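You operate a simulated robot arm through the tools that you are given. There is no shell and no other tool. Be economical: measure what you need, move in short steps, check, and stop when the job is done.

You are at the controls of a simulated robot arm. One attempt, no reset.

Task
The maroon trainer won't start. Find what is wrong and get it running.
Fine: look at the black clamp, the fuel tap and the four coil plugs; push a plug on only with the ignition off; leave the rest alone.

It is judged by the outcome, as a careful person would: the job done as asked, and still so three seconds after it is handed in. It fails if anything else is knocked over, pushed out of place, dropped, spilled or broken.

Robot
A 6-joint arm with a two-finger parallel gripper, fixed in place. Base frame: the origin is at the foot of the arm, x ahead of it, y to its left, z up. Units: cm, rad, N and s.
With the tool pointing down near the work surface it reaches from about 14 to 80 cm from the base axis. Its first joint turns from -2.897 to 2.897 rad. Payload 3.91 kg.
Tool frame: the origin (TCP) lies between the finger pads and is the grasp point; the fingertips stand 3 cm ahead of it; z points along the fingers, y is the line along which they close. The gripper opens to 11 cm. The fingers are 2 cm wide and 1 cm thick; the gripper's body (4.8 by 11.2 cm) begins 5.5 cm behind the TCP.
Orientation is that of the tool frame in the base frame, as a unit quaternion [x, y, z, w]. With the fingers straight down and closing along the base's y, the tool's x points along the base's -x, its y along +y and its z along -z.

Tools
- The arm moves only by the tool servo_tool. Its argument "increments" is a list of rows, each an object of numbers (a shift or turn left out is 0, a gripper value left out holds the last): "x", "y", "z": the shift along the base's x, y, z in units of 50 mm (1.0 is 50 mm); "wx", "wy", "wz": the turn, a rotation vector about the base's x, y, z in units of 4 degrees (1.0 is 4 degrees); "fingers": the opening, from 0 (shut) to 1 (fully open). In form: [{"x": .., "y": .., "z": .., "wx": .., "wy": .., "wz": .., "fingers": ..}, ...]. A call has 1 to 20 rows; each row shifts and turns the commanded pose from where the row before left it. A call with a number of a shift or a turn outside -1 to 1 is refused whole. A row lasts 0.2 s, in which the tool goes at most 5 cm and 0.15 rad; a call with a longer step from one row to the next is refused whole, and so is a gripper value outside its range. Where a pose cannot be reached the arm comes as near as it can. A force on the tool above 90 N (or 10 N above the force at the start of the call, whichever is more), or a blocked arm, ends the call early, and 0.2 s more pass. The fingers move at their own pace (about 10.8 cm/s each) and stop on an object; they squeeze with about 21 N. The grip force told is the motor's: it shows also when the fingers shut on nothing. Time passes only in rows, and 0.2 s behind the last, so rows that do not move let the fingers close. The reply holds the time, the measured pose of the TCP, the force on the tool along the base axes, the opening and the grip force, in the units named above and with some noise, with the torque about the TCP (base axes, N m) and any sound that the robot's microphone picked up.
- Cameras (640 x 400 px; columns grow to the right, rows downward): "scene" is fixed at [21.9, -65.37, 152.18]; the picture's right is [0.77, -0.64, 0.00], its down [-0.50, -0.60, -0.62] and it looks along [0.40, 0.48, -0.78] (base axes); focal length 280 px, centre (320, 200). "wrist" rides on the gripper at [7.7, 0.7, -11.4] in the tool frame; the picture's right is [-0.09, 1.00, 0.00], its down [-0.80, -0.07, -0.59] and it looks along [-0.59, -0.05, 0.80] (tool axes); focal length 270 px, centre (320, 200). There is no depth. A picture from a camera that has moved, and an enlarged one, comes with that camera's place and axes in the base frame and with its lens. The place of the scene camera against the robot may be out by one fixed shift of up to 1.2 cm in any direction.
- camera(camera): a new picture of that camera. No time passes.
- raise_lower(by): slides the trunk up (or, below 0, down) by that many cm; the arm rides with it, the base frame stays. It gives what a move gives, with no picture.
- inspect(camera, box): a new picture of the part [left, top, right, bottom] of that camera's present view, enlarged. No time passes.
- close_job(): hands the job in; it is judged then, once.

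Work in short steps. Places have to be worked out from the pictures, the camera data and where the tool is seen: move nearer, look again, correct. Check each grasp and each placing, and mend what went wrong. You have 120 turns and 84 pictures in all, those below and enlarged ones among them. Open the gripper and draw the arm clear of the work before you hand the job in, unless the task says otherwise; then end with one line.

The tools are called as name(argument=value, ...) on one line, values as JSON. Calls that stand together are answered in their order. servo_tool: Moves the arm, as the interface text tells. Its arguments: {"type":"object","properties":{"increments":{"type":"array"}},"required":["increments"]} The other tools are called the same way: raise_lower (by) slides the trunk up or down; camera (camera) takes a picture; inspect (camera, box) takes an enlarged picture of a part of a camera's view; close_job () hands the job in.

At the start:

```text
t: 0.0
tool_pos: [39.65, -4.57, 114.99]
tool_rot: [0.0, 1.0, -0.001, 0.001]
force: [0.2, -0.4, -0.2]
torque: [-0.03, -0.03, -0.01]
finger_gap: 11.0
grasp_force: 0.1
trunk travel left (down, up): [-47.5, 6.5]
```

scene: 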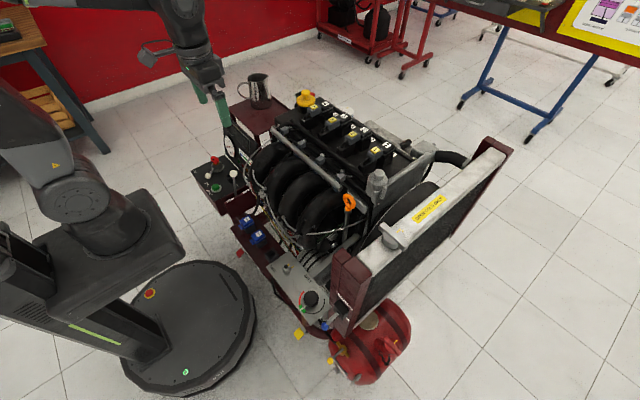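
wrist: 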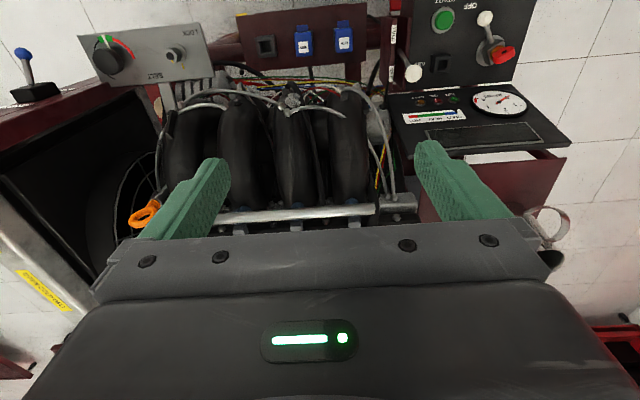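

I start by enlarging the scene view on the engine and on the panels to find the plugs, black clamp, fuel tap and switches.

inspect(camera="scene", box=[270, 80, 430, 180])

inspect(camera="scene", box=[180, 120, 300, 200])

inspect(camera="scene", box=[220, 210, 420, 390])

inspect(camera="wrist", box=[380, 0, 560, 150])

inspect(camera="wrist", box=[80, 0, 380, 150])

```text
4.00 times, centred on (350, 130) of scene
camera zoom: at [21.9, -65.37, 152.18], right [0.77, -0.64, 0.0], down [-0.5, -0.6, -0.62], along [0.4, 0.48, -0.78], focal length 1118 px, centre (200, 480)
```

zoom: 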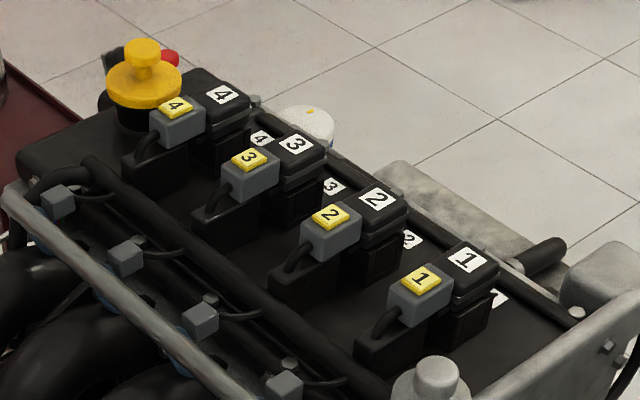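

```text
5.00 times, centred on (240, 160) of scene
camera zoom: at [21.9, -65.37, 152.18], right [0.77, -0.64, 0.0], down [-0.5, -0.6, -0.62], along [0.4, 0.48, -0.78], focal length 1398 px, centre (720, 400)
```

zoom: 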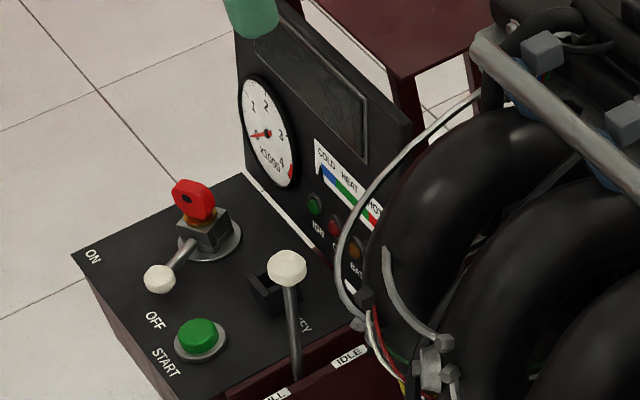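

```text
2.22 times, centred on (320, 300) of scene
camera zoom: at [21.9, -65.37, 152.18], right [0.77, -0.64, 0.0], down [-0.5, -0.6, -0.62], along [0.4, 0.48, -0.78], focal length 621 px, centre (320, -22)
```

zoom: 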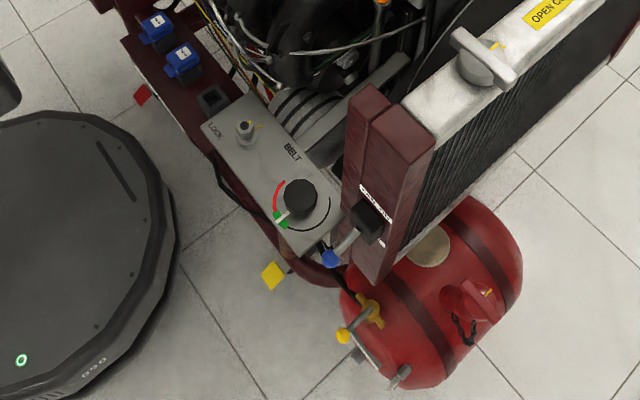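

```text
2.67 times, centred on (470, 75) of wrist
camera zoom: at [32.0, -3.99, 126.4], right [0.09, 1.0, 0.0], down [0.8, -0.07, 0.59], along [0.59, -0.05, -0.8], focal length 721 px, centre (-80, 533)
```

zoom: 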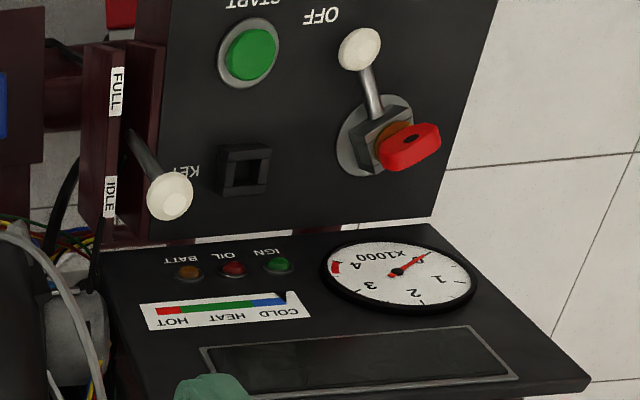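

```text
2.13 times, centred on (230, 75) of wrist
camera zoom: at [32.0, -3.99, 126.4], right [0.09, 1.0, 0.0], down [0.8, -0.07, 0.59], along [0.59, -0.05, -0.8], focal length 577 px, centre (512, 467)
```

zoom: 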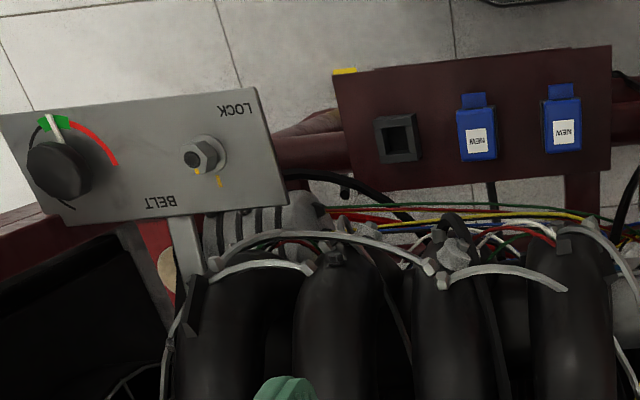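

The view shows four numbered plugs, a master lever at OFF with a red key-like item, a tank with a yellow tap, and a black box with a blue lever on the post. I enlarge each of these more.

inspect(camera="scene", box=[290, 280, 390, 342])

inspect(camera="scene", box=[315, 320, 415, 390])

inspect(camera="scene", box=[290, 85, 350, 125])

inspect(camera="scene", box=[335, 120, 405, 170])

```text
6.40 times, centred on (340, 311) of scene
camera zoom: at [21.9, -65.37, 152.18], right [0.77, -0.64, 0.0], down [-0.5, -0.6, -0.62], along [0.4, 0.48, -0.78], focal length 1790 px, centre (192, -510)
```

zoom: 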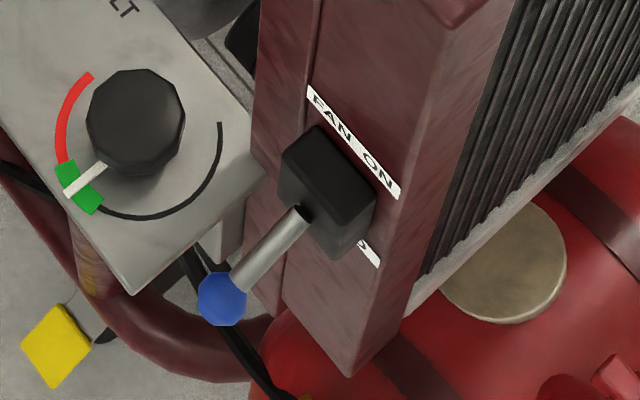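

```text
5.71 times, centred on (365, 355) of scene
camera zoom: at [21.9, -65.37, 152.18], right [0.77, -0.64, 0.0], down [-0.5, -0.6, -0.62], along [0.4, 0.48, -0.78], focal length 1598 px, centre (63, -686)
```

zoom: 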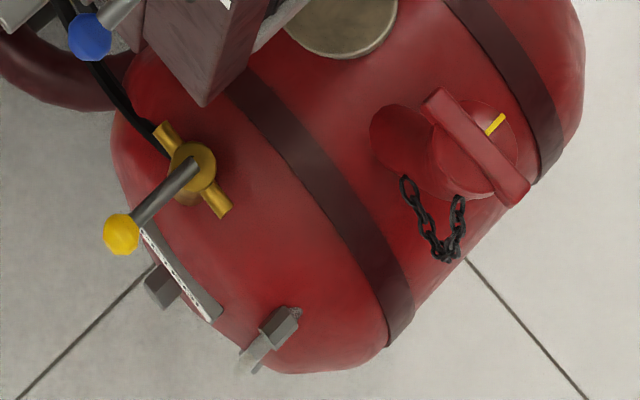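

```text
10.00 times, centred on (320, 105) of scene
camera zoom: at [21.9, -65.37, 152.18], right [0.77, -0.64, 0.0], down [-0.5, -0.6, -0.62], along [0.4, 0.48, -0.78], focal length 2796 px, centre (320, 1150)
```

zoom: 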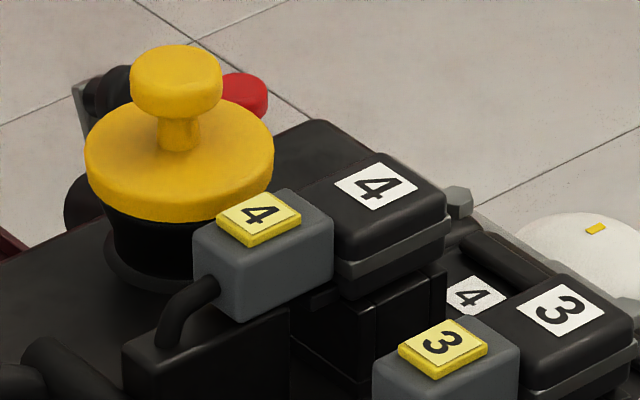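

```text
8.00 times, centred on (370, 145) of scene
camera zoom: at [21.9, -65.37, 152.18], right [0.77, -0.64, 0.0], down [-0.5, -0.6, -0.62], along [0.4, 0.48, -0.78], focal length 2237 px, centre (-80, 640)
```

zoom: 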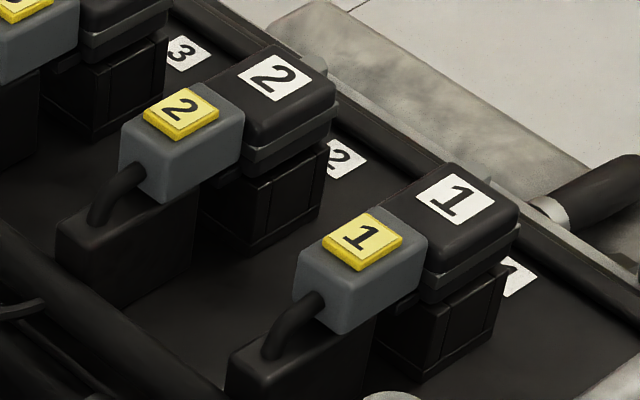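

All four plugs look alike from here, so I need a close view. I triangulate the engine top at z≈88–91 with plugs around x≈80, y from −26 to +6; at TCP z=115 the path forward is clear, so I move forward about 30 cm to look down on them.

servo_tool(increments=[{"x": 1}, {"x": 1}, {"x": 1}, {"x": 1}, {"x": 1}, {"x": 1}, {}])

camera(camera="wrist")

```text
t: 1.6
tool_pos: [69.52, -4.35, 114.75]
tool_rot: [0.0, 1.0, 0.001, -0.001]
force: [0.3, -0.4, -0.3]
torque: [0.02, 0.0, 0.03]
finger_gap: 11.01
grasp_force: 0.0
trunk travel left (down, up): [-47.5, 6.5]
```

```text
72 pictures are left
camera wrist: at [61.85, -3.76, 126.26], right [0.09, 1.0, 0.0], down [0.8, -0.07, 0.59], along [0.59, -0.05, -0.8], focal length 270 px, centre (320, 200)
```

wrist: 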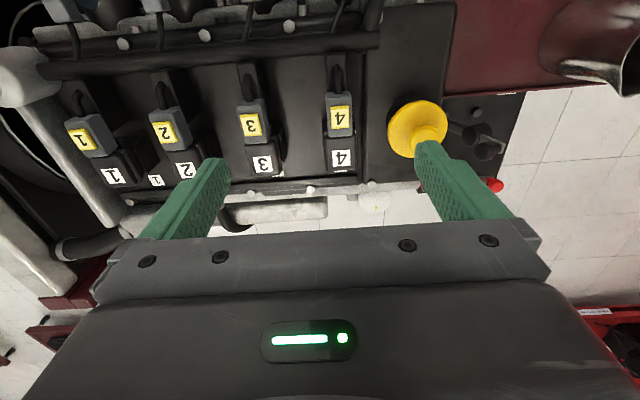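

Good overhead view. I enlarge the plugs and the black/red parts beyond the yellow cap.

inspect(camera="wrist", box=[50, 70, 210, 190])

inspect(camera="wrist", box=[220, 60, 380, 180])

inspect(camera="wrist", box=[380, 80, 540, 200])

```text
3.33 times, centred on (130, 130) of wrist
camera zoom: at [61.85, -3.76, 126.26], right [0.09, 1.0, 0.0], down [0.8, -0.07, 0.59], along [0.59, -0.05, -0.8], focal length 901 px, centre (953, 433)
```

zoom: 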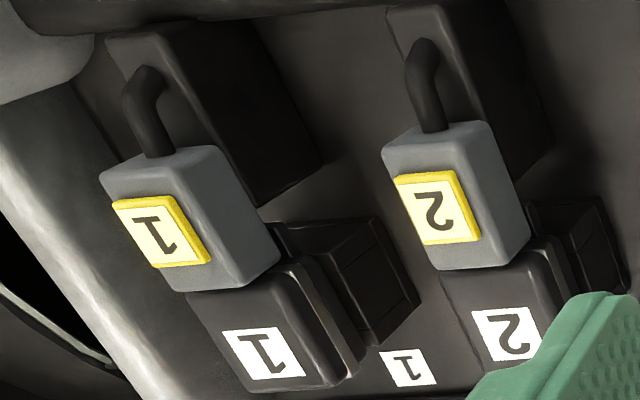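

```text
3.33 times, centred on (300, 120) of wrist
camera zoom: at [61.85, -3.76, 126.26], right [0.09, 1.0, 0.0], down [0.8, -0.07, 0.59], along [0.59, -0.05, -0.8], focal length 901 px, centre (387, 467)
```

zoom: 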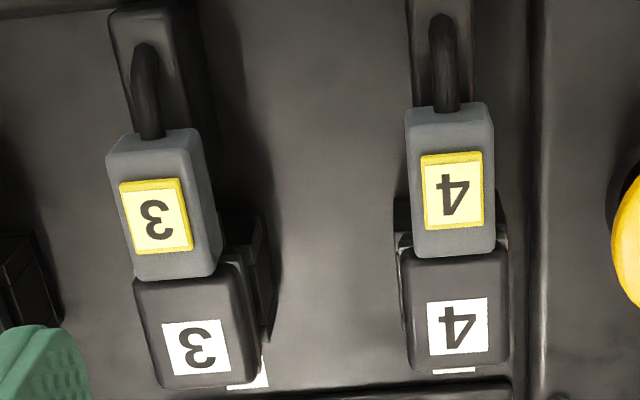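

```text
3.33 times, centred on (460, 140) of wrist
camera zoom: at [61.85, -3.76, 126.26], right [0.09, 1.0, 0.0], down [0.8, -0.07, 0.59], along [0.59, -0.05, -0.8], focal length 901 px, centre (-147, 400)
```

zoom: 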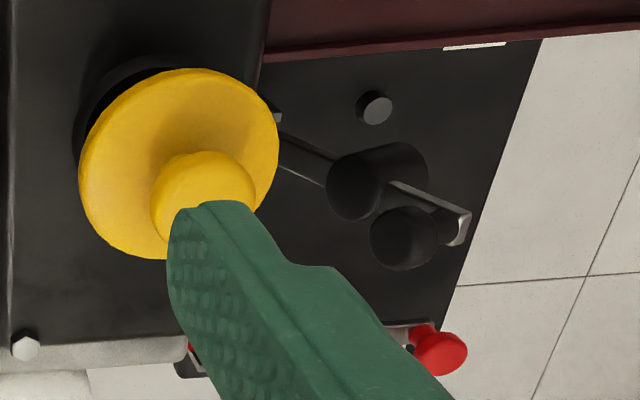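

The plugs look similar from above, but beyond the cap there is a bare silver post with a black clamp next to it, which suggests the battery's black clamp is off. I move left to look.

servo_tool(increments=[{"y": 1}, {"y": 1}, {"y": 1}, {"y": 1}, {}])

camera(camera="wrist")

```text
t: 2.8
tool_pos: [69.07, 15.14, 115.04]
tool_rot: [0.0, 1.0, 0.0, 0.0]
force: [-0.6, -0.4, -0.6]
torque: [0.02, -0.01, 0.03]
finger_gap: 11.0
grasp_force: 0.0
trunk travel left (down, up): [-47.5, 6.5]
```

```text
68 pictures are left
camera wrist: at [61.32, 15.69, 126.56], right [0.09, 1.0, 0.0], down [0.8, -0.07, 0.59], along [0.59, -0.05, -0.8], focal length 270 px, centre (320, 200)
```

wrist: 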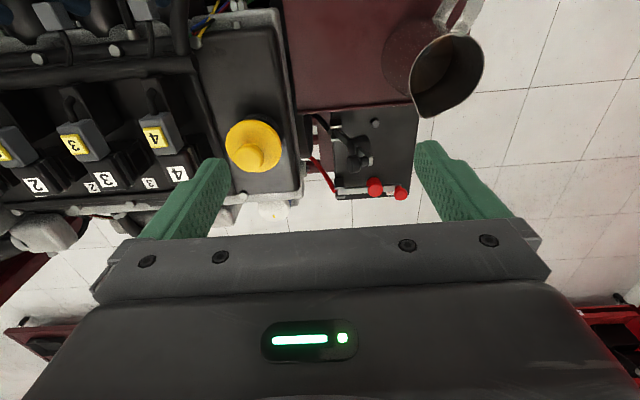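

I enlarge the battery and the plugs from this new angle.

inspect(camera="wrist", box=[300, 95, 430, 205])

inspect(camera="wrist", box=[0, 70, 210, 200])

```text
3.64 times, centred on (365, 150) of wrist
camera zoom: at [61.32, 15.69, 126.56], right [0.09, 1.0, 0.0], down [0.8, -0.07, 0.59], along [0.59, -0.05, -0.8], focal length 983 px, centre (156, 382)
```

zoom: 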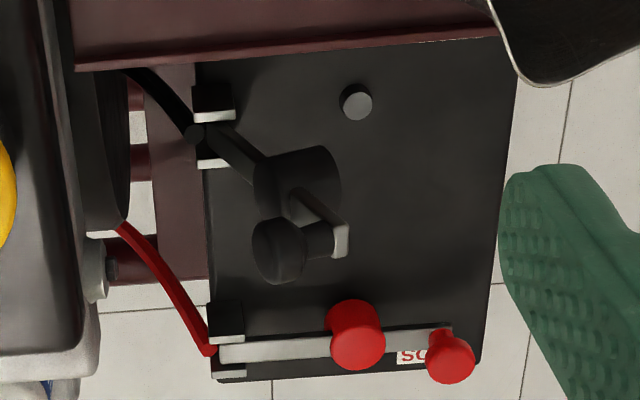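

```text
3.05 times, centred on (105, 135) of wrist
camera zoom: at [61.32, 15.69, 126.56], right [0.09, 1.0, 0.0], down [0.8, -0.07, 0.59], along [0.59, -0.05, -0.8], focal length 824 px, centre (975, 398)
```

zoom: 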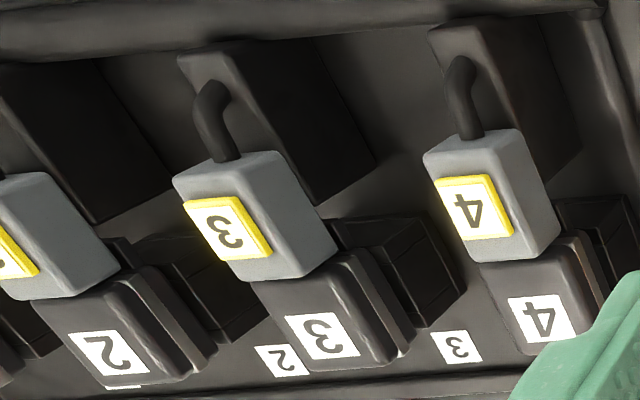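

The black battery clamp is hinged up off its post: post ≈(81.7, 25.0, 74.5), hinge near y≈17, raised end ≈(82, 22, 89). The mug sits on the shelf at about (72, 31), so I'll yaw the gripper 90° to put the camera on the −y side and out of its way, moving out over the battery at height.

servo_tool(increments=[{"wz": 1, "x": 0.13}, {"wz": 1, "x": 0.13}, {"wz": 1, "x": 0.13}, {"wz": 1, "x": 0.13}, {"wz": 1, "x": 0.13}, {"wz": 1, "x": 0.13}, {"wz": 1, "x": 0.13}, {"wz": 1, "x": 0.13}, {"wz": 1, "x": 0.13}, {"wz": 1, "x": 0.13}, {"wz": 1, "x": 0.13}, {"wz": 1, "x": 0.13}, {"wz": 1, "x": 0.13}, {"wz": 1, "x": 0.13}, {"wz": 1, "x": 0.13}, {"wz": 1, "x": 0.13}, {"wz": 1, "x": 0.13}, {"wz": 1, "x": 0.13}, {"wz": 1, "x": 0.13}, {"wz": 1, "x": 0.13, "fingers": 0}])

servo_tool(increments=[{"wz": 1}, {"wz": 1}, {"wz": 0.5}, {}, {}])

camera(camera="wrist")

camera(camera="scene")

```text
t: 7.0
tool_pos: [78.05, 14.39, 114.82]
tool_rot: [-0.643, 0.766, 0.0, 0.001]
force: [-0.3, 0.3, 0.6]
torque: [0.02, -0.02, 0.02]
finger_gap: 2.64
grasp_force: 0.0
out of reach, approached as far as the arm can: row 14, 17, 18, 19, 20
trunk travel left (down, up): [-47.5, 6.5]
```

```text
t: 8.2
tool_pos: [77.98, 14.38, 114.68]
tool_rot: [-0.707, 0.707, 0.001, 0.0]
force: [-0.2, 0.8, -0.8]
torque: [0.03, 0.03, 0.0]
finger_gap: 0.0
grasp_force: 21.3
trunk travel left (down, up): [-47.5, 6.5]
```

```text
65 pictures are left
camera wrist: at [77.4, 6.63, 126.1], right [-1.0, 0.09, 0.0], down [0.07, 0.8, 0.59], along [0.05, 0.59, -0.8], focal length 270 px, centre (320, 200)
```

wrist: 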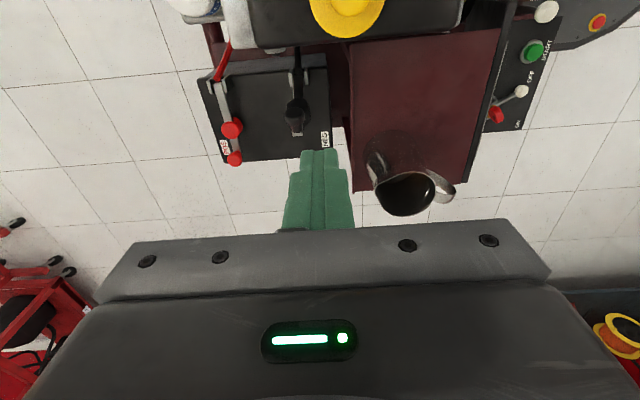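

```text
64 pictures are left
```

scene: 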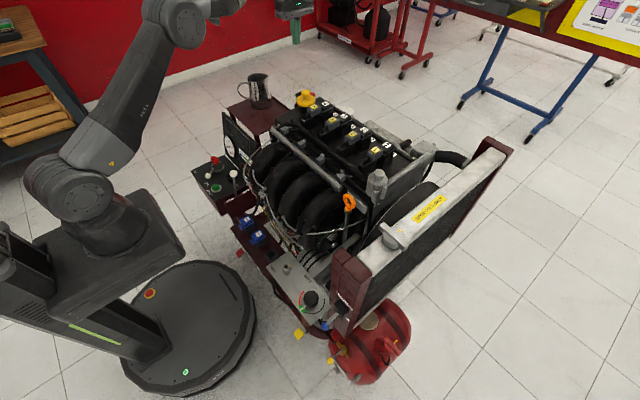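

The arm tops out near 79 cm radius here. I enlarge the clamp from this aspect to fix the geometry and the reach I need.

inspect(camera="wrist", box=[190, 30, 350, 180])

```text
2.67 times, centred on (270, 105) of wrist
camera zoom: at [77.4, 6.63, 126.1], right [-1.0, 0.09, 0.0], down [0.07, 0.8, 0.59], along [0.05, 0.59, -0.8], focal length 721 px, centre (453, 453)
```

zoom: 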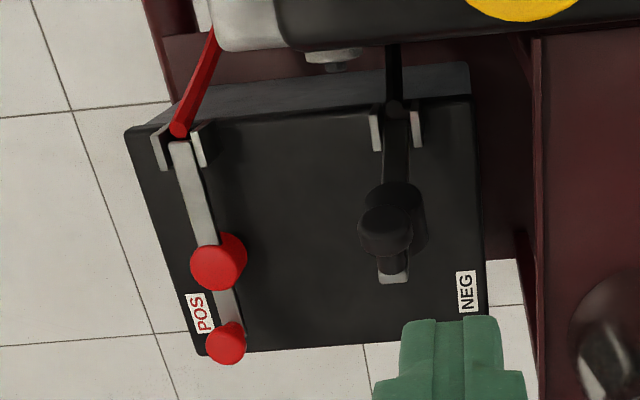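

Confirmed: the black NEG clamp is hinged up (hinge ≈(82, 16, 74), end ≈(82, 22, 89)). I need to reach x≈82, y≈25, so I test the reach lower down, staying above the clamp.

servo_tool(increments=[{"z": -0.9}, {"z": -0.9}, {"z": -0.9}, {"z": -0.5}, {"x": 0.4}, {"x": 0.4}, {}])

```text
t: 9.8
tool_pos: [81.81, 14.47, 98.79]
tool_rot: [0.707, -0.707, 0.0, 0.0]
force: [0.1, -0.6, 0.5]
torque: [0.01, -0.03, 0.03]
finger_gap: 0.0
grasp_force: 20.9
trunk travel left (down, up): [-47.5, 6.5]
```

Reach is better lower down. I test y=25 at this height, with the tips still above the clamp and the body above the mug.

servo_tool(increments=[{"y": 0.7}, {"y": 0.7}, {"y": 0.7}, {}])

```text
t: 10.8
tool_pos: [80.22, 24.47, 98.22]
tool_rot: [0.707, -0.707, 0.0, -0.001]
force: [0.1, -0.3, 1.0]
torque: [-0.05, -0.02, 0.0]
finger_gap: 0.0
grasp_force: 20.5
out of reach, approached as far as the arm can: row 2, 3
trunk travel left (down, up): [-47.5, 6.5]
```

Max radius is ~84 here, nearly enough. I look at how the tips sit relative to the clamp.

camera(camera="wrist")

```text
62 pictures are left
camera wrist: at [79.46, 16.62, 109.69], right [-1.0, 0.09, 0.0], down [0.07, 0.8, 0.59], along [0.05, 0.59, -0.8], focal length 270 px, centre (320, 200)
```

wrist: 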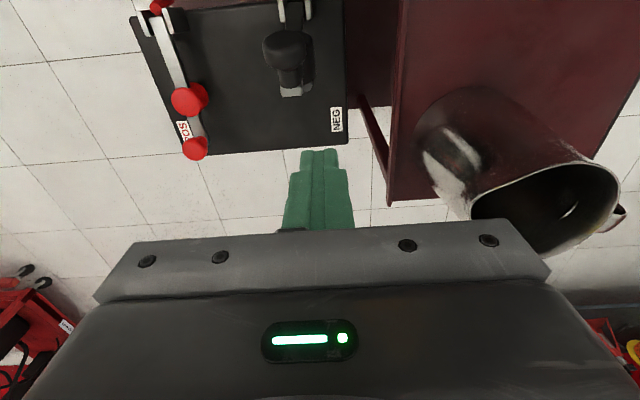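

The mug's rim is about z=100 at (70, 26), close to a straight-down approach. Safer is to come from the −y side with the fingers tilted towards +y (about 30°) and the camera on the upper side, so I back off and rise, then yaw −180°.

servo_tool(increments=[{"y": -0.8, "z": 0.3}, {"y": -0.8, "z": 0.5, "x": -0.4}, {"y": -0.8, "z": 0.5, "x": -0.4}, {"wz": -1}, {"wz": -1}, {"wz": -1}, {"wz": -1}, {"wz": -1}, {"wz": -1}, {"wz": -1}, {"wz": -1}, {"wz": -1}, {"wz": -1}, {"wz": -1}, {"wz": -1}, {"wz": -1}, {"wz": -1}, {"wz": -1}, {"wz": -1}, {"wz": -1}])

servo_tool(increments=[{"wz": -1}, {"wz": -1}, {"wz": -1}, {"wz": -1}, {"wz": -1}, {"wz": -1}, {"wz": -1}, {"wz": -1}, {"wz": -1}, {"wz": -1}, {"wz": -1}, {"wz": -1}, {"wz": -1}, {"wz": -1}, {"wz": -1}, {"wz": -1}, {"wz": -1}, {"wz": -1}, {"wz": -1}, {"wz": -1}])

servo_tool(increments=[{"wz": -1}, {"wz": -1}, {"wz": -1}, {"wz": -1}, {"wz": -1}, {"wz": -1}, {"wz": -1}, {"wz": -1}, {"wx": 1}, {"wx": 1}, {"wx": 1}, {"wx": 1}, {"wx": 1}, {"wx": 1}, {"wx": 1}, {"wx": 0.5}, {}])

camera(camera="wrist")

camera(camera="scene")

```text
refused: row 2 steps farther than a row can; nothing moved
```

```text
t: 15.0
tool_pos: [80.19, 24.27, 98.37]
tool_rot: [-0.086, 0.996, 0.0, 0.0]
force: [-0.7, -0.7, -0.5]
torque: [0.0, -0.01, -0.02]
finger_gap: 0.01
grasp_force: 21.3
trunk travel left (down, up): [-47.5, 6.5]
```

```text
t: 18.6
tool_pos: [79.92, 24.33, 98.32]
tool_rot: [0.185, 0.948, 0.254, -0.05]
force: [-0.9, -0.7, -0.6]
torque: [0.01, 0.01, 0.01]
finger_gap: 0.0
grasp_force: 21.0
trunk travel left (down, up): [-47.5, 6.5]
```

```text
61 pictures are left
camera wrist: at [73.09, 21.54, 110.0], right [0.45, 0.77, 0.45], down [0.72, -0.61, 0.33], along [0.53, 0.17, -0.83], focal length 270 px, centre (320, 200)
```

wrist: 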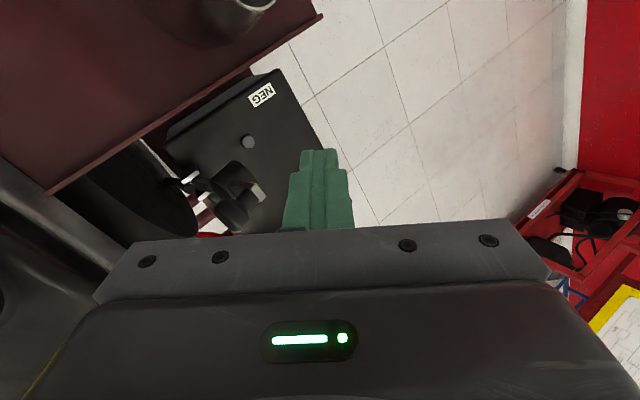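

```text
60 pictures are left
```

scene: 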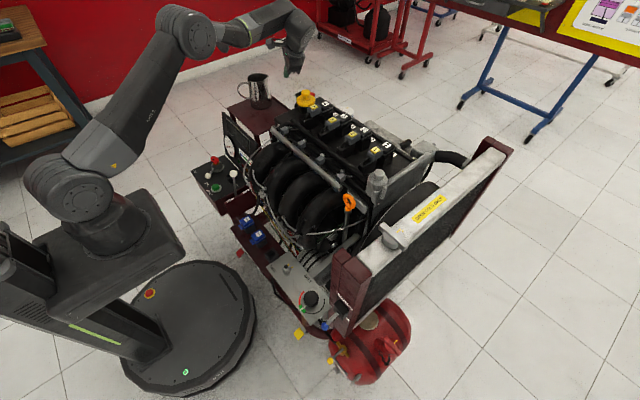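

The first call was refused (nothing hit), but the yaw happened in place. Now I back off up and toward −y, and finish the remaining 68° as a turn about the tool axis.

servo_tool(increments=[{"y": -0.6, "z": 0.4}, {"y": -0.6, "z": 0.4, "x": -0.2}, {"y": -0.6, "z": 0.4, "x": -0.2}, {"wy": 0.5, "wz": -0.866}, {"wy": 0.5, "wz": -0.866}, {"wy": 0.5, "wz": -0.866}, {"wy": 0.5, "wz": -0.866}, {"wy": 0.5, "wz": -0.866}, {"wy": 0.5, "wz": -0.866}, {"wy": 0.5, "wz": -0.866}, {"wy": 0.5, "wz": -0.866}, {"wy": 0.5, "wz": -0.866}, {"wy": 0.5, "wz": -0.866}, {"wy": 0.5, "wz": -0.866}, {"wy": 0.5, "wz": -0.866}, {"wy": 0.5, "wz": -0.866}, {"wy": 0.5, "wz": -0.866}, {"wy": 0.5, "wz": -0.866}, {"wy": 0.5, "wz": -0.866}, {"wy": 0.5, "wz": -0.866}])

camera(camera="wrist")

camera(camera="scene")

```text
t: 22.8
tool_pos: [78.05, 15.26, 104.39]
tool_rot: [0.684, 0.683, 0.183, -0.183]
force: [0.2, 0.6, 0.3]
torque: [0.02, 0.05, 0.02]
finger_gap: 0.02
grasp_force: 21.5
trunk travel left (down, up): [-47.5, 6.5]
```

```text
59 pictures are left
camera wrist: at [78.75, 16.16, 118.15], right [1.0, -0.08, -0.04], down [-0.07, -0.99, 0.11], along [-0.05, -0.11, -0.99], focal length 270 px, centre (320, 200)
```

wrist: 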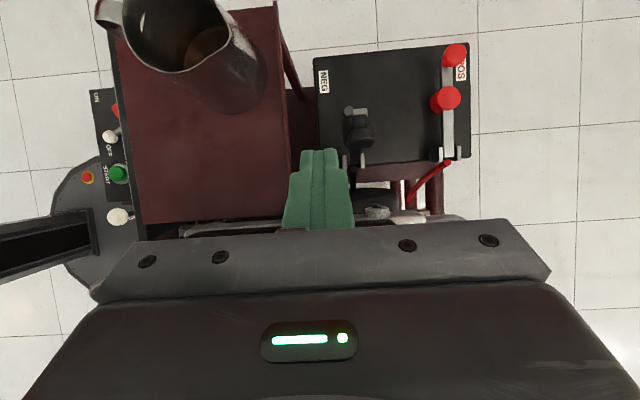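

```text
58 pictures are left
```

scene: 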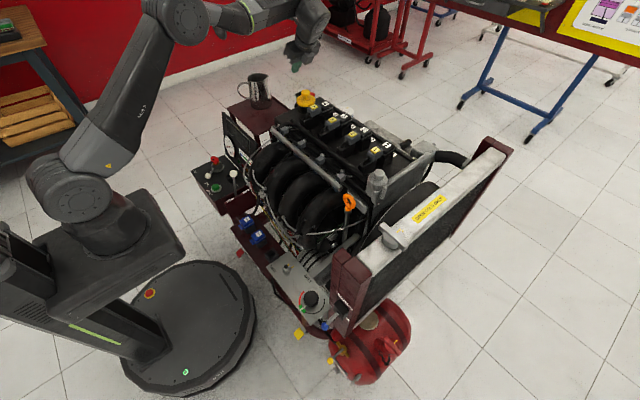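

The yaw is done. The oil cap knob reaches z≈99 at (75, 7), so a tilted start would crowd it; I'll go back to vertical, come down at y≈14.5 beside the raised handle, and push +y first.

servo_tool(increments=[{"wx": -1, "x": 0.1}, {"wx": -1, "x": 0.1}, {"wx": -1, "x": 0.1}, {"wx": -1, "x": 0.1}, {"wx": -1, "x": 0.1}, {"wx": -1, "x": 0.1}, {"wx": -1, "x": 0.1}, {"wx": -0.5, "x": 0.1}, {"z": -0.6, "y": -0.15}, {"z": -0.6}, {"z": -0.4}, {}])

camera(camera="wrist")

```text
t: 25.4
tool_pos: [81.29, 14.33, 95.97]
tool_rot: [0.706, 0.708, 0.0, 0.0]
force: [0.3, 0.1, 0.2]
torque: [0.01, -0.02, 0.02]
finger_gap: 0.04
grasp_force: 20.7
out of reach, approached as far as the arm can: row 8
trunk travel left (down, up): [-47.5, 6.5]
```

```text
57 pictures are left
camera wrist: at [81.97, 21.94, 107.47], right [1.0, -0.09, 0.0], down [-0.07, -0.8, 0.59], along [-0.05, -0.59, -0.8], focal length 270 px, centre (320, 200)
```

wrist: 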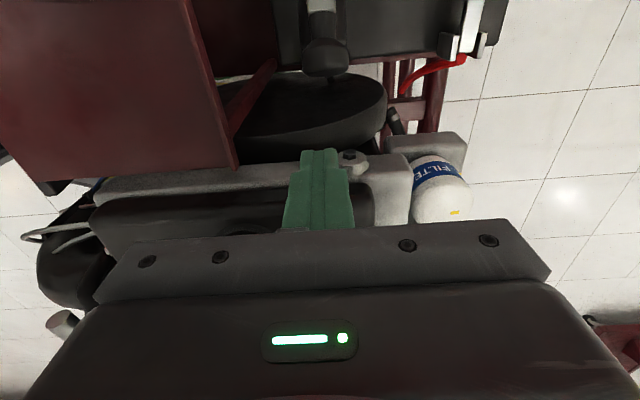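

The tips sit between the engine ledge (y≲12.5) and the handle (y≈19). I lower to TCP z≈91 at y≈15.

servo_tool(increments=[{"y": 0.12, "x": 0.1}, {"z": -0.5}, {"z": -0.5}, {}])

camera(camera="wrist")

```text
t: 26.4
tool_pos: [81.92, 14.87, 90.99]
tool_rot: [0.707, 0.708, 0.0, 0.0]
force: [0.3, 0.2, 0.2]
torque: [-0.03, 0.0, 0.02]
finger_gap: 0.0
grasp_force: 21.4
trunk travel left (down, up): [-47.5, 6.5]
```

```text
56 pictures are left
camera wrist: at [82.6, 22.58, 102.39], right [1.0, -0.09, 0.0], down [-0.07, -0.8, 0.59], along [-0.05, -0.59, -0.8], focal length 270 px, centre (320, 200)
```

wrist: 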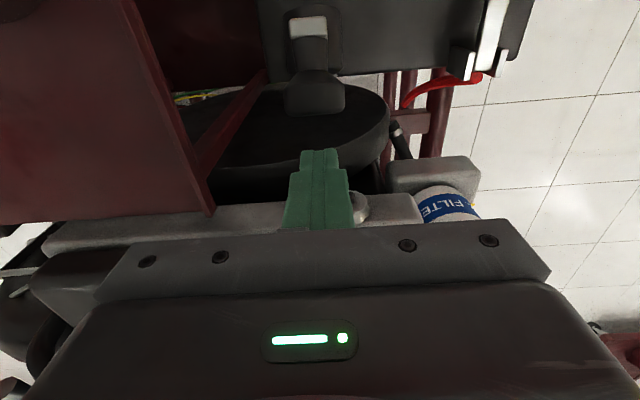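

Clear of everything. I push +y in 1 cm steps with a slight descent.

servo_tool(increments=[{"y": 0.2}, {"y": 0.2, "z": -0.05}, {"y": 0.2, "z": -0.05}, {"y": 0.2, "z": -0.1}, {"y": 0.2, "z": -0.1}, {}])

camera(camera="wrist")

```text
t: 27.8
tool_pos: [81.9, 20.17, 89.62]
tool_rot: [0.706, 0.708, 0.0, 0.0]
force: [-0.8, 0.5, 0.0]
torque: [0.0, -0.01, -0.02]
finger_gap: 0.02
grasp_force: 20.5
trunk travel left (down, up): [-47.5, 6.5]
```

```text
55 pictures are left
camera wrist: at [82.55, 27.77, 100.99], right [1.0, -0.09, 0.0], down [-0.07, -0.8, 0.59], along [-0.05, -0.59, -0.8], focal length 270 px, centre (320, 200)
```

wrist: 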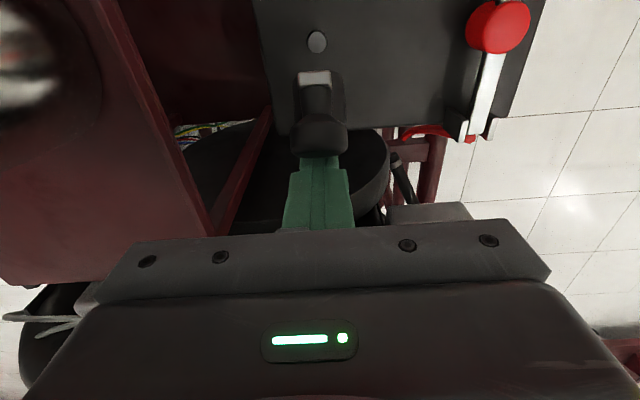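

The handle is now right at the fingers with hardly any force. I continue along the arc, y +4 and z −2.5.

servo_tool(increments=[{"y": 0.2, "z": -0.1}, {"y": 0.2, "z": -0.12}, {"y": 0.2, "z": -0.14}, {"y": 0.2, "z": -0.16}, {}])

camera(camera="wrist")

```text
t: 29.0
tool_pos: [81.43, 23.83, 86.97]
tool_rot: [0.707, 0.708, 0.001, 0.001]
force: [-0.3, 0.3, 0.1]
torque: [-0.03, 0.01, 0.02]
finger_gap: 0.0
grasp_force: 21.0
out of reach, approached as far as the arm can: row 4
trunk travel left (down, up): [-47.5, 6.5]
```

```text
54 pictures are left
camera wrist: at [82.08, 31.45, 98.38], right [1.0, -0.09, 0.0], down [-0.07, -0.8, 0.59], along [-0.05, -0.59, -0.8], focal length 270 px, centre (320, 200)
```

wrist: 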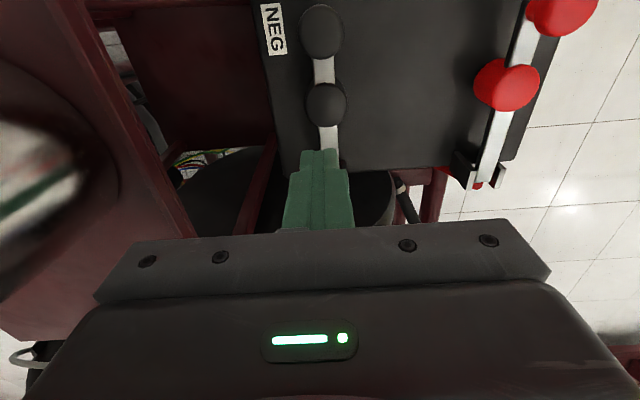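

The clamp has dropped flat over the post, like the red one. I enlarge to compare how well it is seated.

inspect(camera="wrist", box=[240, 0, 600, 200])

inspect(camera="scene", box=[240, 30, 340, 130])

```text
1.78 times, centred on (420, 100) of wrist
camera zoom: at [82.08, 31.45, 98.38], right [1.0, -0.09, 0.0], down [-0.07, -0.8, 0.59], along [-0.05, -0.59, -0.8], focal length 480 px, centre (142, 378)
```

zoom: 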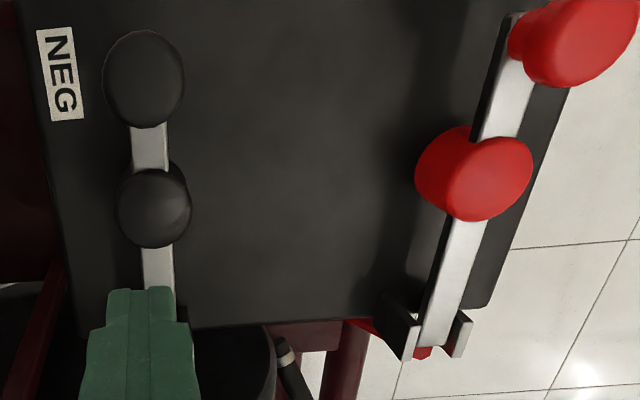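

```text
4.00 times, centred on (290, 80) of scene
camera zoom: at [21.9, -65.37, 152.18], right [0.77, -0.64, 0.0], down [-0.5, -0.6, -0.62], along [0.4, 0.48, -0.78], focal length 1118 px, centre (440, 680)
```

zoom: 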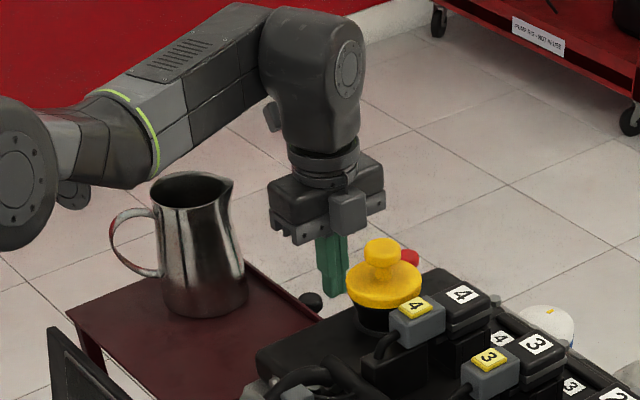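

The clamp lies flat on the NEG post. I press gently on its knob to be sure it is fully seated.

servo_tool(increments=[{"y": 0.05, "z": -0.3}, {"z": -0.3}, {"z": -0.2}, {"z": -0.1}, {"z": -0.1}, {}])

```text
t: 30.4
tool_pos: [81.33, 24.17, 81.97]
tool_rot: [0.707, 0.707, 0.001, 0.0]
force: [0.3, 1.0, 0.3]
torque: [-0.01, 0.02, 0.01]
finger_gap: 0.0
grasp_force: 21.2
trunk travel left (down, up): [-47.5, 6.5]
```

servo_tool(increments=[{"z": -0.1}, {"z": -0.1}, {"z": -0.1}, {"z": -0.1}, {"z": -0.1}, {}])

camera(camera="wrist")

```text
t: 31.8
tool_pos: [81.44, 24.25, 81.22]
tool_rot: [0.707, 0.707, 0.013, 0.005]
force: [0.7, 1.0, -0.2]
torque: [0.0, 0.02, -0.01]
finger_gap: 0.0
grasp_force: 20.7
trunk travel left (down, up): [-47.5, 6.5]
```

```text
51 pictures are left
camera wrist: at [81.79, 31.66, 92.75], right [1.0, -0.09, 0.02], down [-0.09, -0.81, 0.58], along [-0.03, -0.58, -0.81], focal length 270 px, centre (320, 200)
```

wrist: 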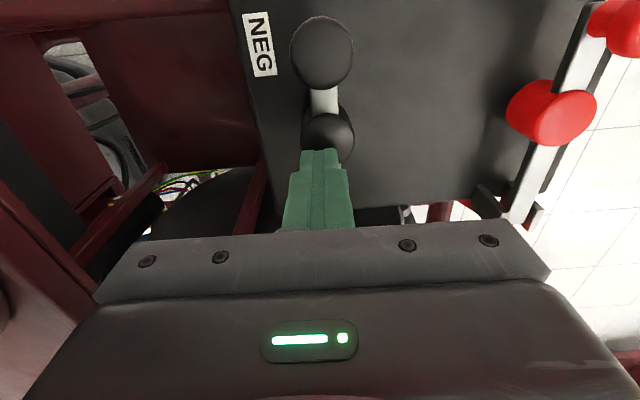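

The tool stopped short at z 81.2 with a small twist and no tip force; I check that nothing on the arm is touching.

inspect(camera="scene", box=[200, 30, 340, 130])

```text
4.00 times, centred on (270, 80) of scene
camera zoom: at [21.9, -65.37, 152.18], right [0.77, -0.64, 0.0], down [-0.5, -0.6, -0.62], along [0.4, 0.48, -0.78], focal length 1118 px, centre (520, 680)
```

zoom: 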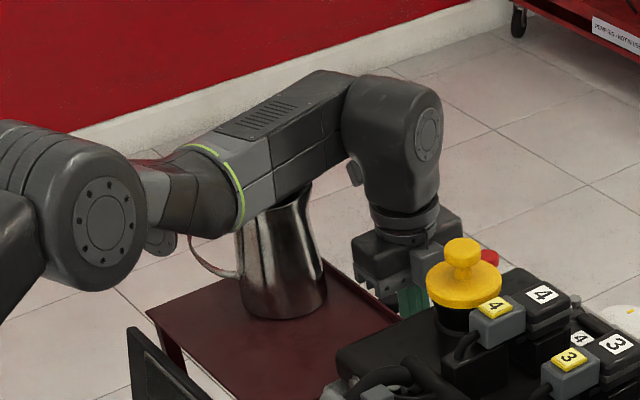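

The forearm has come down close over the jug — likely what stopped it. The jug still stands where it was; I back straight up at once.

servo_tool(increments=[{"z": 0.3}, {"z": 0.5}, {"z": 0.8}, {"z": 0.8}, {"z": 0.8}, {}])

inspect(camera="scene", box=[200, 30, 340, 130])

camera(camera="wrist")

```text
t: 33.2
tool_pos: [80.65, 24.28, 95.51]
tool_rot: [0.706, 0.708, 0.0, 0.0]
force: [-0.2, 0.9, -0.9]
torque: [-0.02, -0.02, 0.0]
finger_gap: 0.0
grasp_force: 20.5
out of reach, approached as far as the arm can: row 4
trunk travel left (down, up): [-47.5, 6.5]
```

```text
4.00 times, centred on (270, 80) of scene
camera zoom: at [21.9, -65.37, 152.18], right [0.77, -0.64, 0.0], down [-0.5, -0.6, -0.62], along [0.4, 0.48, -0.78], focal length 1118 px, centre (520, 680)
```

zoom: 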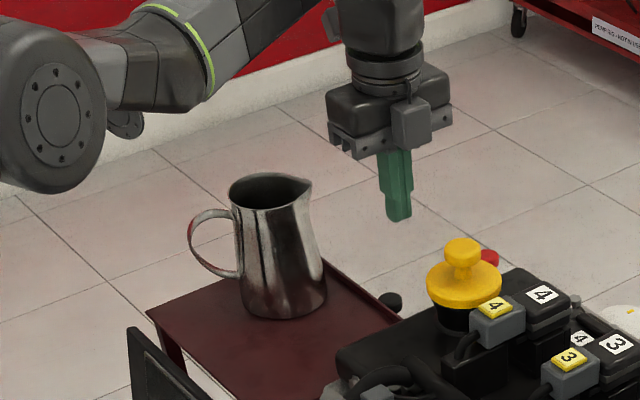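

```text
48 pictures are left
camera wrist: at [81.25, 31.94, 106.92], right [1.0, -0.09, 0.0], down [-0.07, -0.8, 0.59], along [-0.05, -0.59, -0.8], focal length 270 px, centre (320, 200)
```

wrist: 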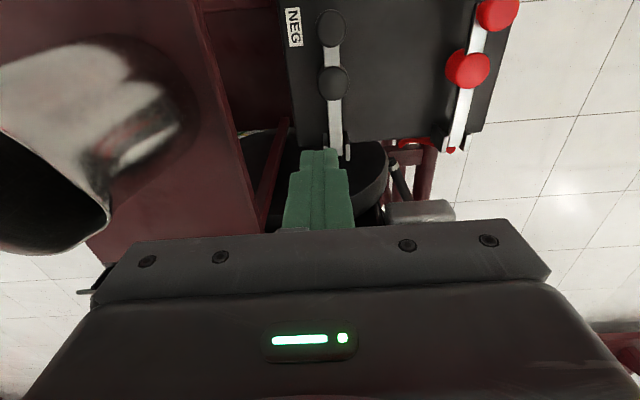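

The jug is unharmed and in place, and the clamp lies flat like the red one. Plug-to-coil label spacing (≈137–160 px, varying smoothly with perspective) says all four plugs are equally seated. Next I retreat high and swing over to look at the fuel tap.

servo_tool(increments=[{"z": 0.6, "x": -0.4, "y": -0.5}, {"z": 0.6, "x": -0.5, "y": -0.6}, {"z": 0.6, "x": -0.5, "y": -0.6}, {"z": 0.6, "x": -0.5, "y": -0.6}, {"z": 0.6, "x": -0.5, "y": -0.6}, {"wz": 1, "y": -0.6, "x": -0.3}, {"wz": 1, "y": -0.6, "x": -0.3}, {"wz": 1, "y": -0.6, "x": -0.3}, {"wz": 1, "y": -0.6, "x": -0.3}, {"wz": 1, "y": -0.6, "x": -0.3}, {"wz": 1, "y": -0.6, "x": -0.3}, {"wz": 1, "y": -0.6, "x": -0.3}, {"wz": 1, "y": -0.6, "x": -0.3}, {"wz": 1, "y": -0.6, "x": -0.3}, {"wz": 1, "y": -0.6, "x": -0.3}, {"wz": 1, "y": -0.6, "x": -0.3}, {"wz": 1, "y": -0.6, "x": -0.3}, {"wz": 1, "y": -0.6, "x": -0.3}, {"wz": 1, "y": -0.6, "x": -0.3}, {"wz": 1, "y": -0.6, "x": -0.3}])

```text
t: 37.4
tool_pos: [46.78, -35.82, 110.49]
tool_rot: [0.258, 0.966, 0.0, 0.0]
force: [0.3, -0.3, -0.1]
torque: [0.0, 0.0, 0.02]
finger_gap: 0.0
grasp_force: 21.4
trunk travel left (down, up): [-47.5, 6.5]
```

Now finish the yaw and go on to about (34, −55).

servo_tool(increments=[{"wz": 1, "y": -0.5, "x": -0.3}, {"wz": 1, "y": -0.5, "x": -0.3}, {"wz": 1, "y": -0.5, "x": -0.3}, {"wz": 1, "y": -0.5, "x": -0.3}, {"wz": 1, "y": -0.5, "x": -0.3}, {"wz": 1, "y": -0.5, "x": -0.3}, {"wz": 1, "y": -0.5, "x": -0.3}, {"wz": 0.5, "y": -0.5, "x": -0.3}, {}])

camera(camera="wrist")

```text
t: 39.4
tool_pos: [34.46, -55.29, 110.42]
tool_rot: [-0.002, 1.0, 0.0, 0.0]
force: [-0.8, 0.3, 0.7]
torque: [-0.03, -0.02, 0.01]
finger_gap: 0.0
grasp_force: 20.9
trunk travel left (down, up): [-47.5, 6.5]
```

```text
47 pictures are left
camera wrist: at [26.78, -54.73, 121.93], right [0.09, 1.0, 0.0], down [0.8, -0.07, 0.59], along [0.59, -0.05, -0.8], focal length 270 px, centre (320, 200)
```

wrist: 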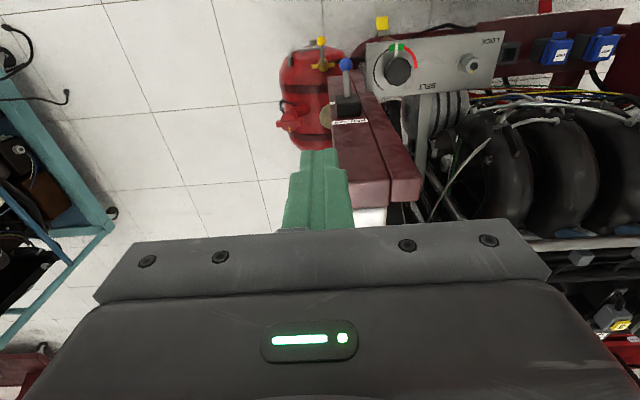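

inspect(camera="wrist", box=[270, 20, 370, 90])

```text
5.71 times, centred on (320, 55) of wrist
camera zoom: at [26.78, -54.73, 121.93], right [0.09, 1.0, 0.0], down [0.8, -0.07, 0.59], along [0.59, -0.05, -0.8], focal length 1544 px, centre (320, 1029)
```

zoom: 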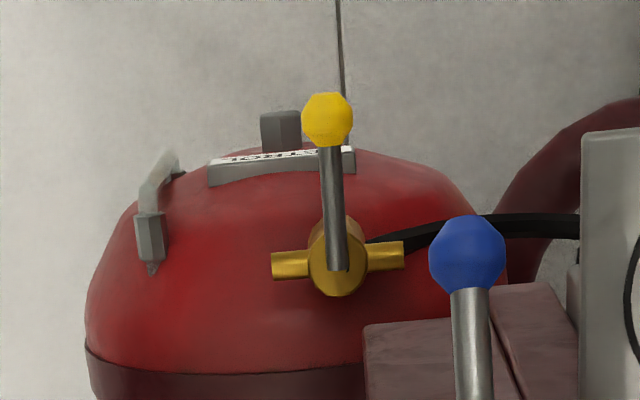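

The yellow lever stands across the brass pipe, which suggests closed, but there is a label to read. I enlarge it as far as possible.

inspect(camera="scene", box=[330, 335, 365, 380])

inspect(camera="wrist", box=[300, 35, 335, 57])

```text
8.89 times, centred on (348, 358) of scene
camera zoom: at [21.9, -65.37, 152.18], right [0.77, -0.64, 0.0], down [-0.5, -0.6, -0.62], along [0.4, 0.48, -0.78], focal length 2485 px, centre (76, -1200)
```

zoom: 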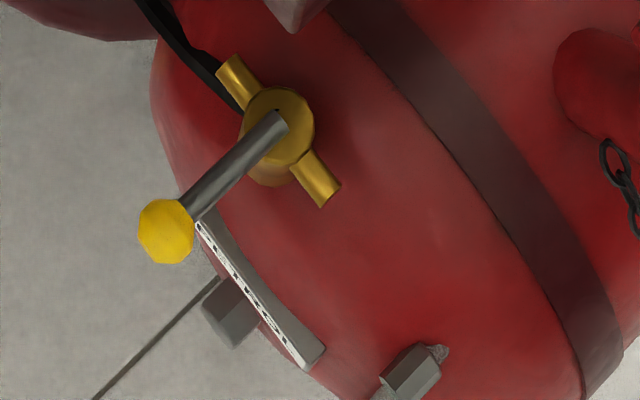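

```text
16.00 times, centred on (318, 46) of wrist
camera zoom: at [26.78, -54.73, 121.93], right [0.09, 1.0, 0.0], down [0.8, -0.07, 0.59], along [0.59, -0.05, -0.8], focal length 4325 px, centre (360, 2664)
```

zoom: 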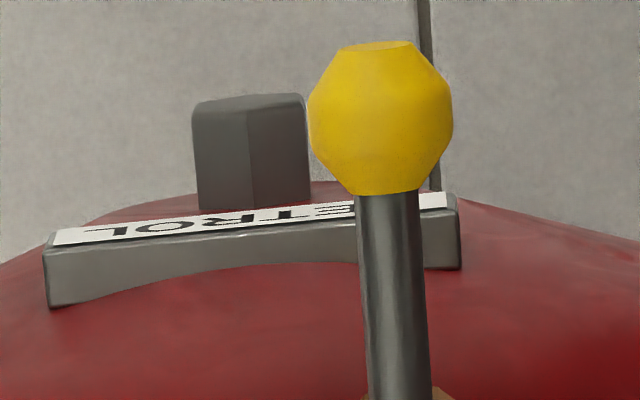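

The label only says "PETROL", so the lever's meaning is uncertain; the clamp was a definite fault. I'll test the ignition first: the panel lever (pivot ≈(43, 29.5, 66), knob ≈(37, 25.5, 68.5), at OFF) and START ≈(37, 18, 68). I swing over for a close look.

servo_tool(increments=[{"y": 0.95, "x": 0.1}, {"y": 0.95, "x": 0.1}, {"y": 0.95, "x": 0.1}, {"y": 0.95, "x": 0.1}, {"y": 0.95, "x": 0.1}, {"y": 0.95, "x": 0.1}, {"y": 0.95, "x": 0.1}, {"y": 0.95, "x": 0.1}, {"y": 0.95, "x": 0.1}, {"y": 0.95, "x": 0.1}, {"y": 0.95, "x": 0.1}, {"y": 0.95, "x": 0.1}, {"y": 0.95, "x": 0.1}, {"y": 0.95, "x": 0.1}, {"y": 0.95}, {"y": 0.95}, {"y": 0.9}, {"z": -0.9}, {"z": -0.9}, {}])

camera(camera="wrist")

```text
t: 43.6
tool_pos: [41.41, 25.13, 100.84]
tool_rot: [0.001, 1.0, 0.0, 0.0]
force: [0.5, 0.0, -1.4]
torque: [0.0, -0.01, -0.01]
finger_gap: 0.0
grasp_force: 21.0
trunk travel left (down, up): [-47.5, 6.5]
```

```text
43 pictures are left
camera wrist: at [33.75, 25.78, 112.4], right [0.09, 1.0, 0.0], down [0.8, -0.07, 0.59], along [0.59, -0.05, -0.8], focal length 270 px, centre (320, 200)
```

wrist: 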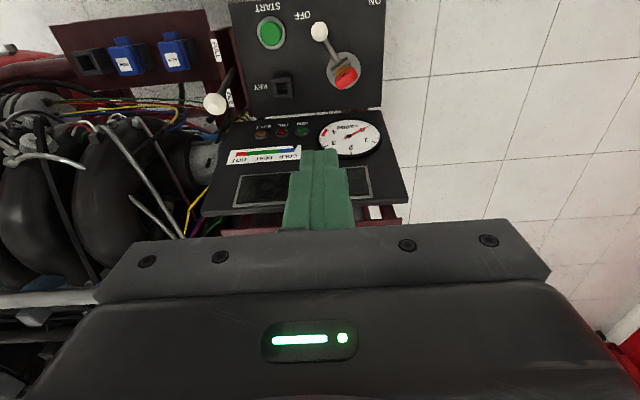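

Estimates agree. I go down on the −y side of the lever knob, stopping at TCP z≈76 to check.

servo_tool(increments=[{"x": -0.43, "y": -0.25, "z": -0.5}, {"x": -0.43, "y": -0.25, "z": -0.6}, {"z": -0.9}, {"z": -0.9}, {"z": -0.9}, {"z": -0.9}, {"z": -0.25}, {}])

camera(camera="wrist")

inspect(camera="scene", box=[150, 100, 300, 220])

```text
t: 45.4
tool_pos: [36.94, 22.53, 76.51]
tool_rot: [-0.001, 1.0, 0.001, 0.0]
force: [-0.6, -0.4, -0.6]
torque: [0.02, -0.02, -0.01]
finger_gap: 0.01
grasp_force: 21.1
trunk travel left (down, up): [-47.5, 6.5]
```

```text
42 pictures are left
camera wrist: at [29.3, 23.04, 88.01], right [0.09, 1.0, 0.0], down [0.8, -0.07, 0.59], along [0.59, -0.05, -0.8], focal length 270 px, centre (320, 200)
```

wrist: 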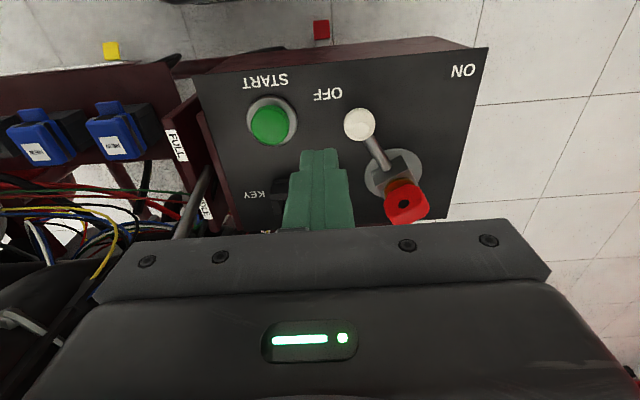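

```text
3.33 times, centred on (225, 160) of scene
camera zoom: at [21.9, -65.37, 152.18], right [0.77, -0.64, 0.0], down [-0.5, -0.6, -0.62], along [0.4, 0.48, -0.78], focal length 932 px, centre (637, 333)
```

zoom: 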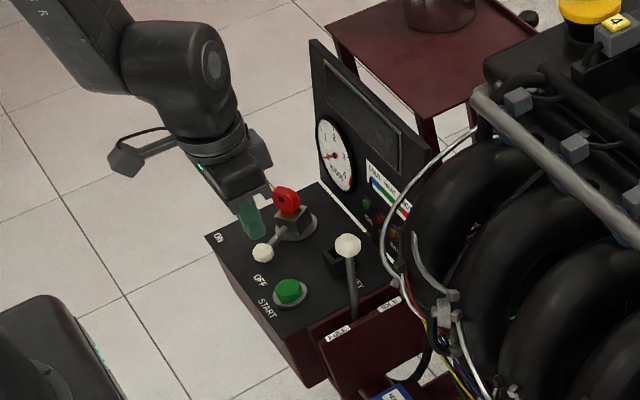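

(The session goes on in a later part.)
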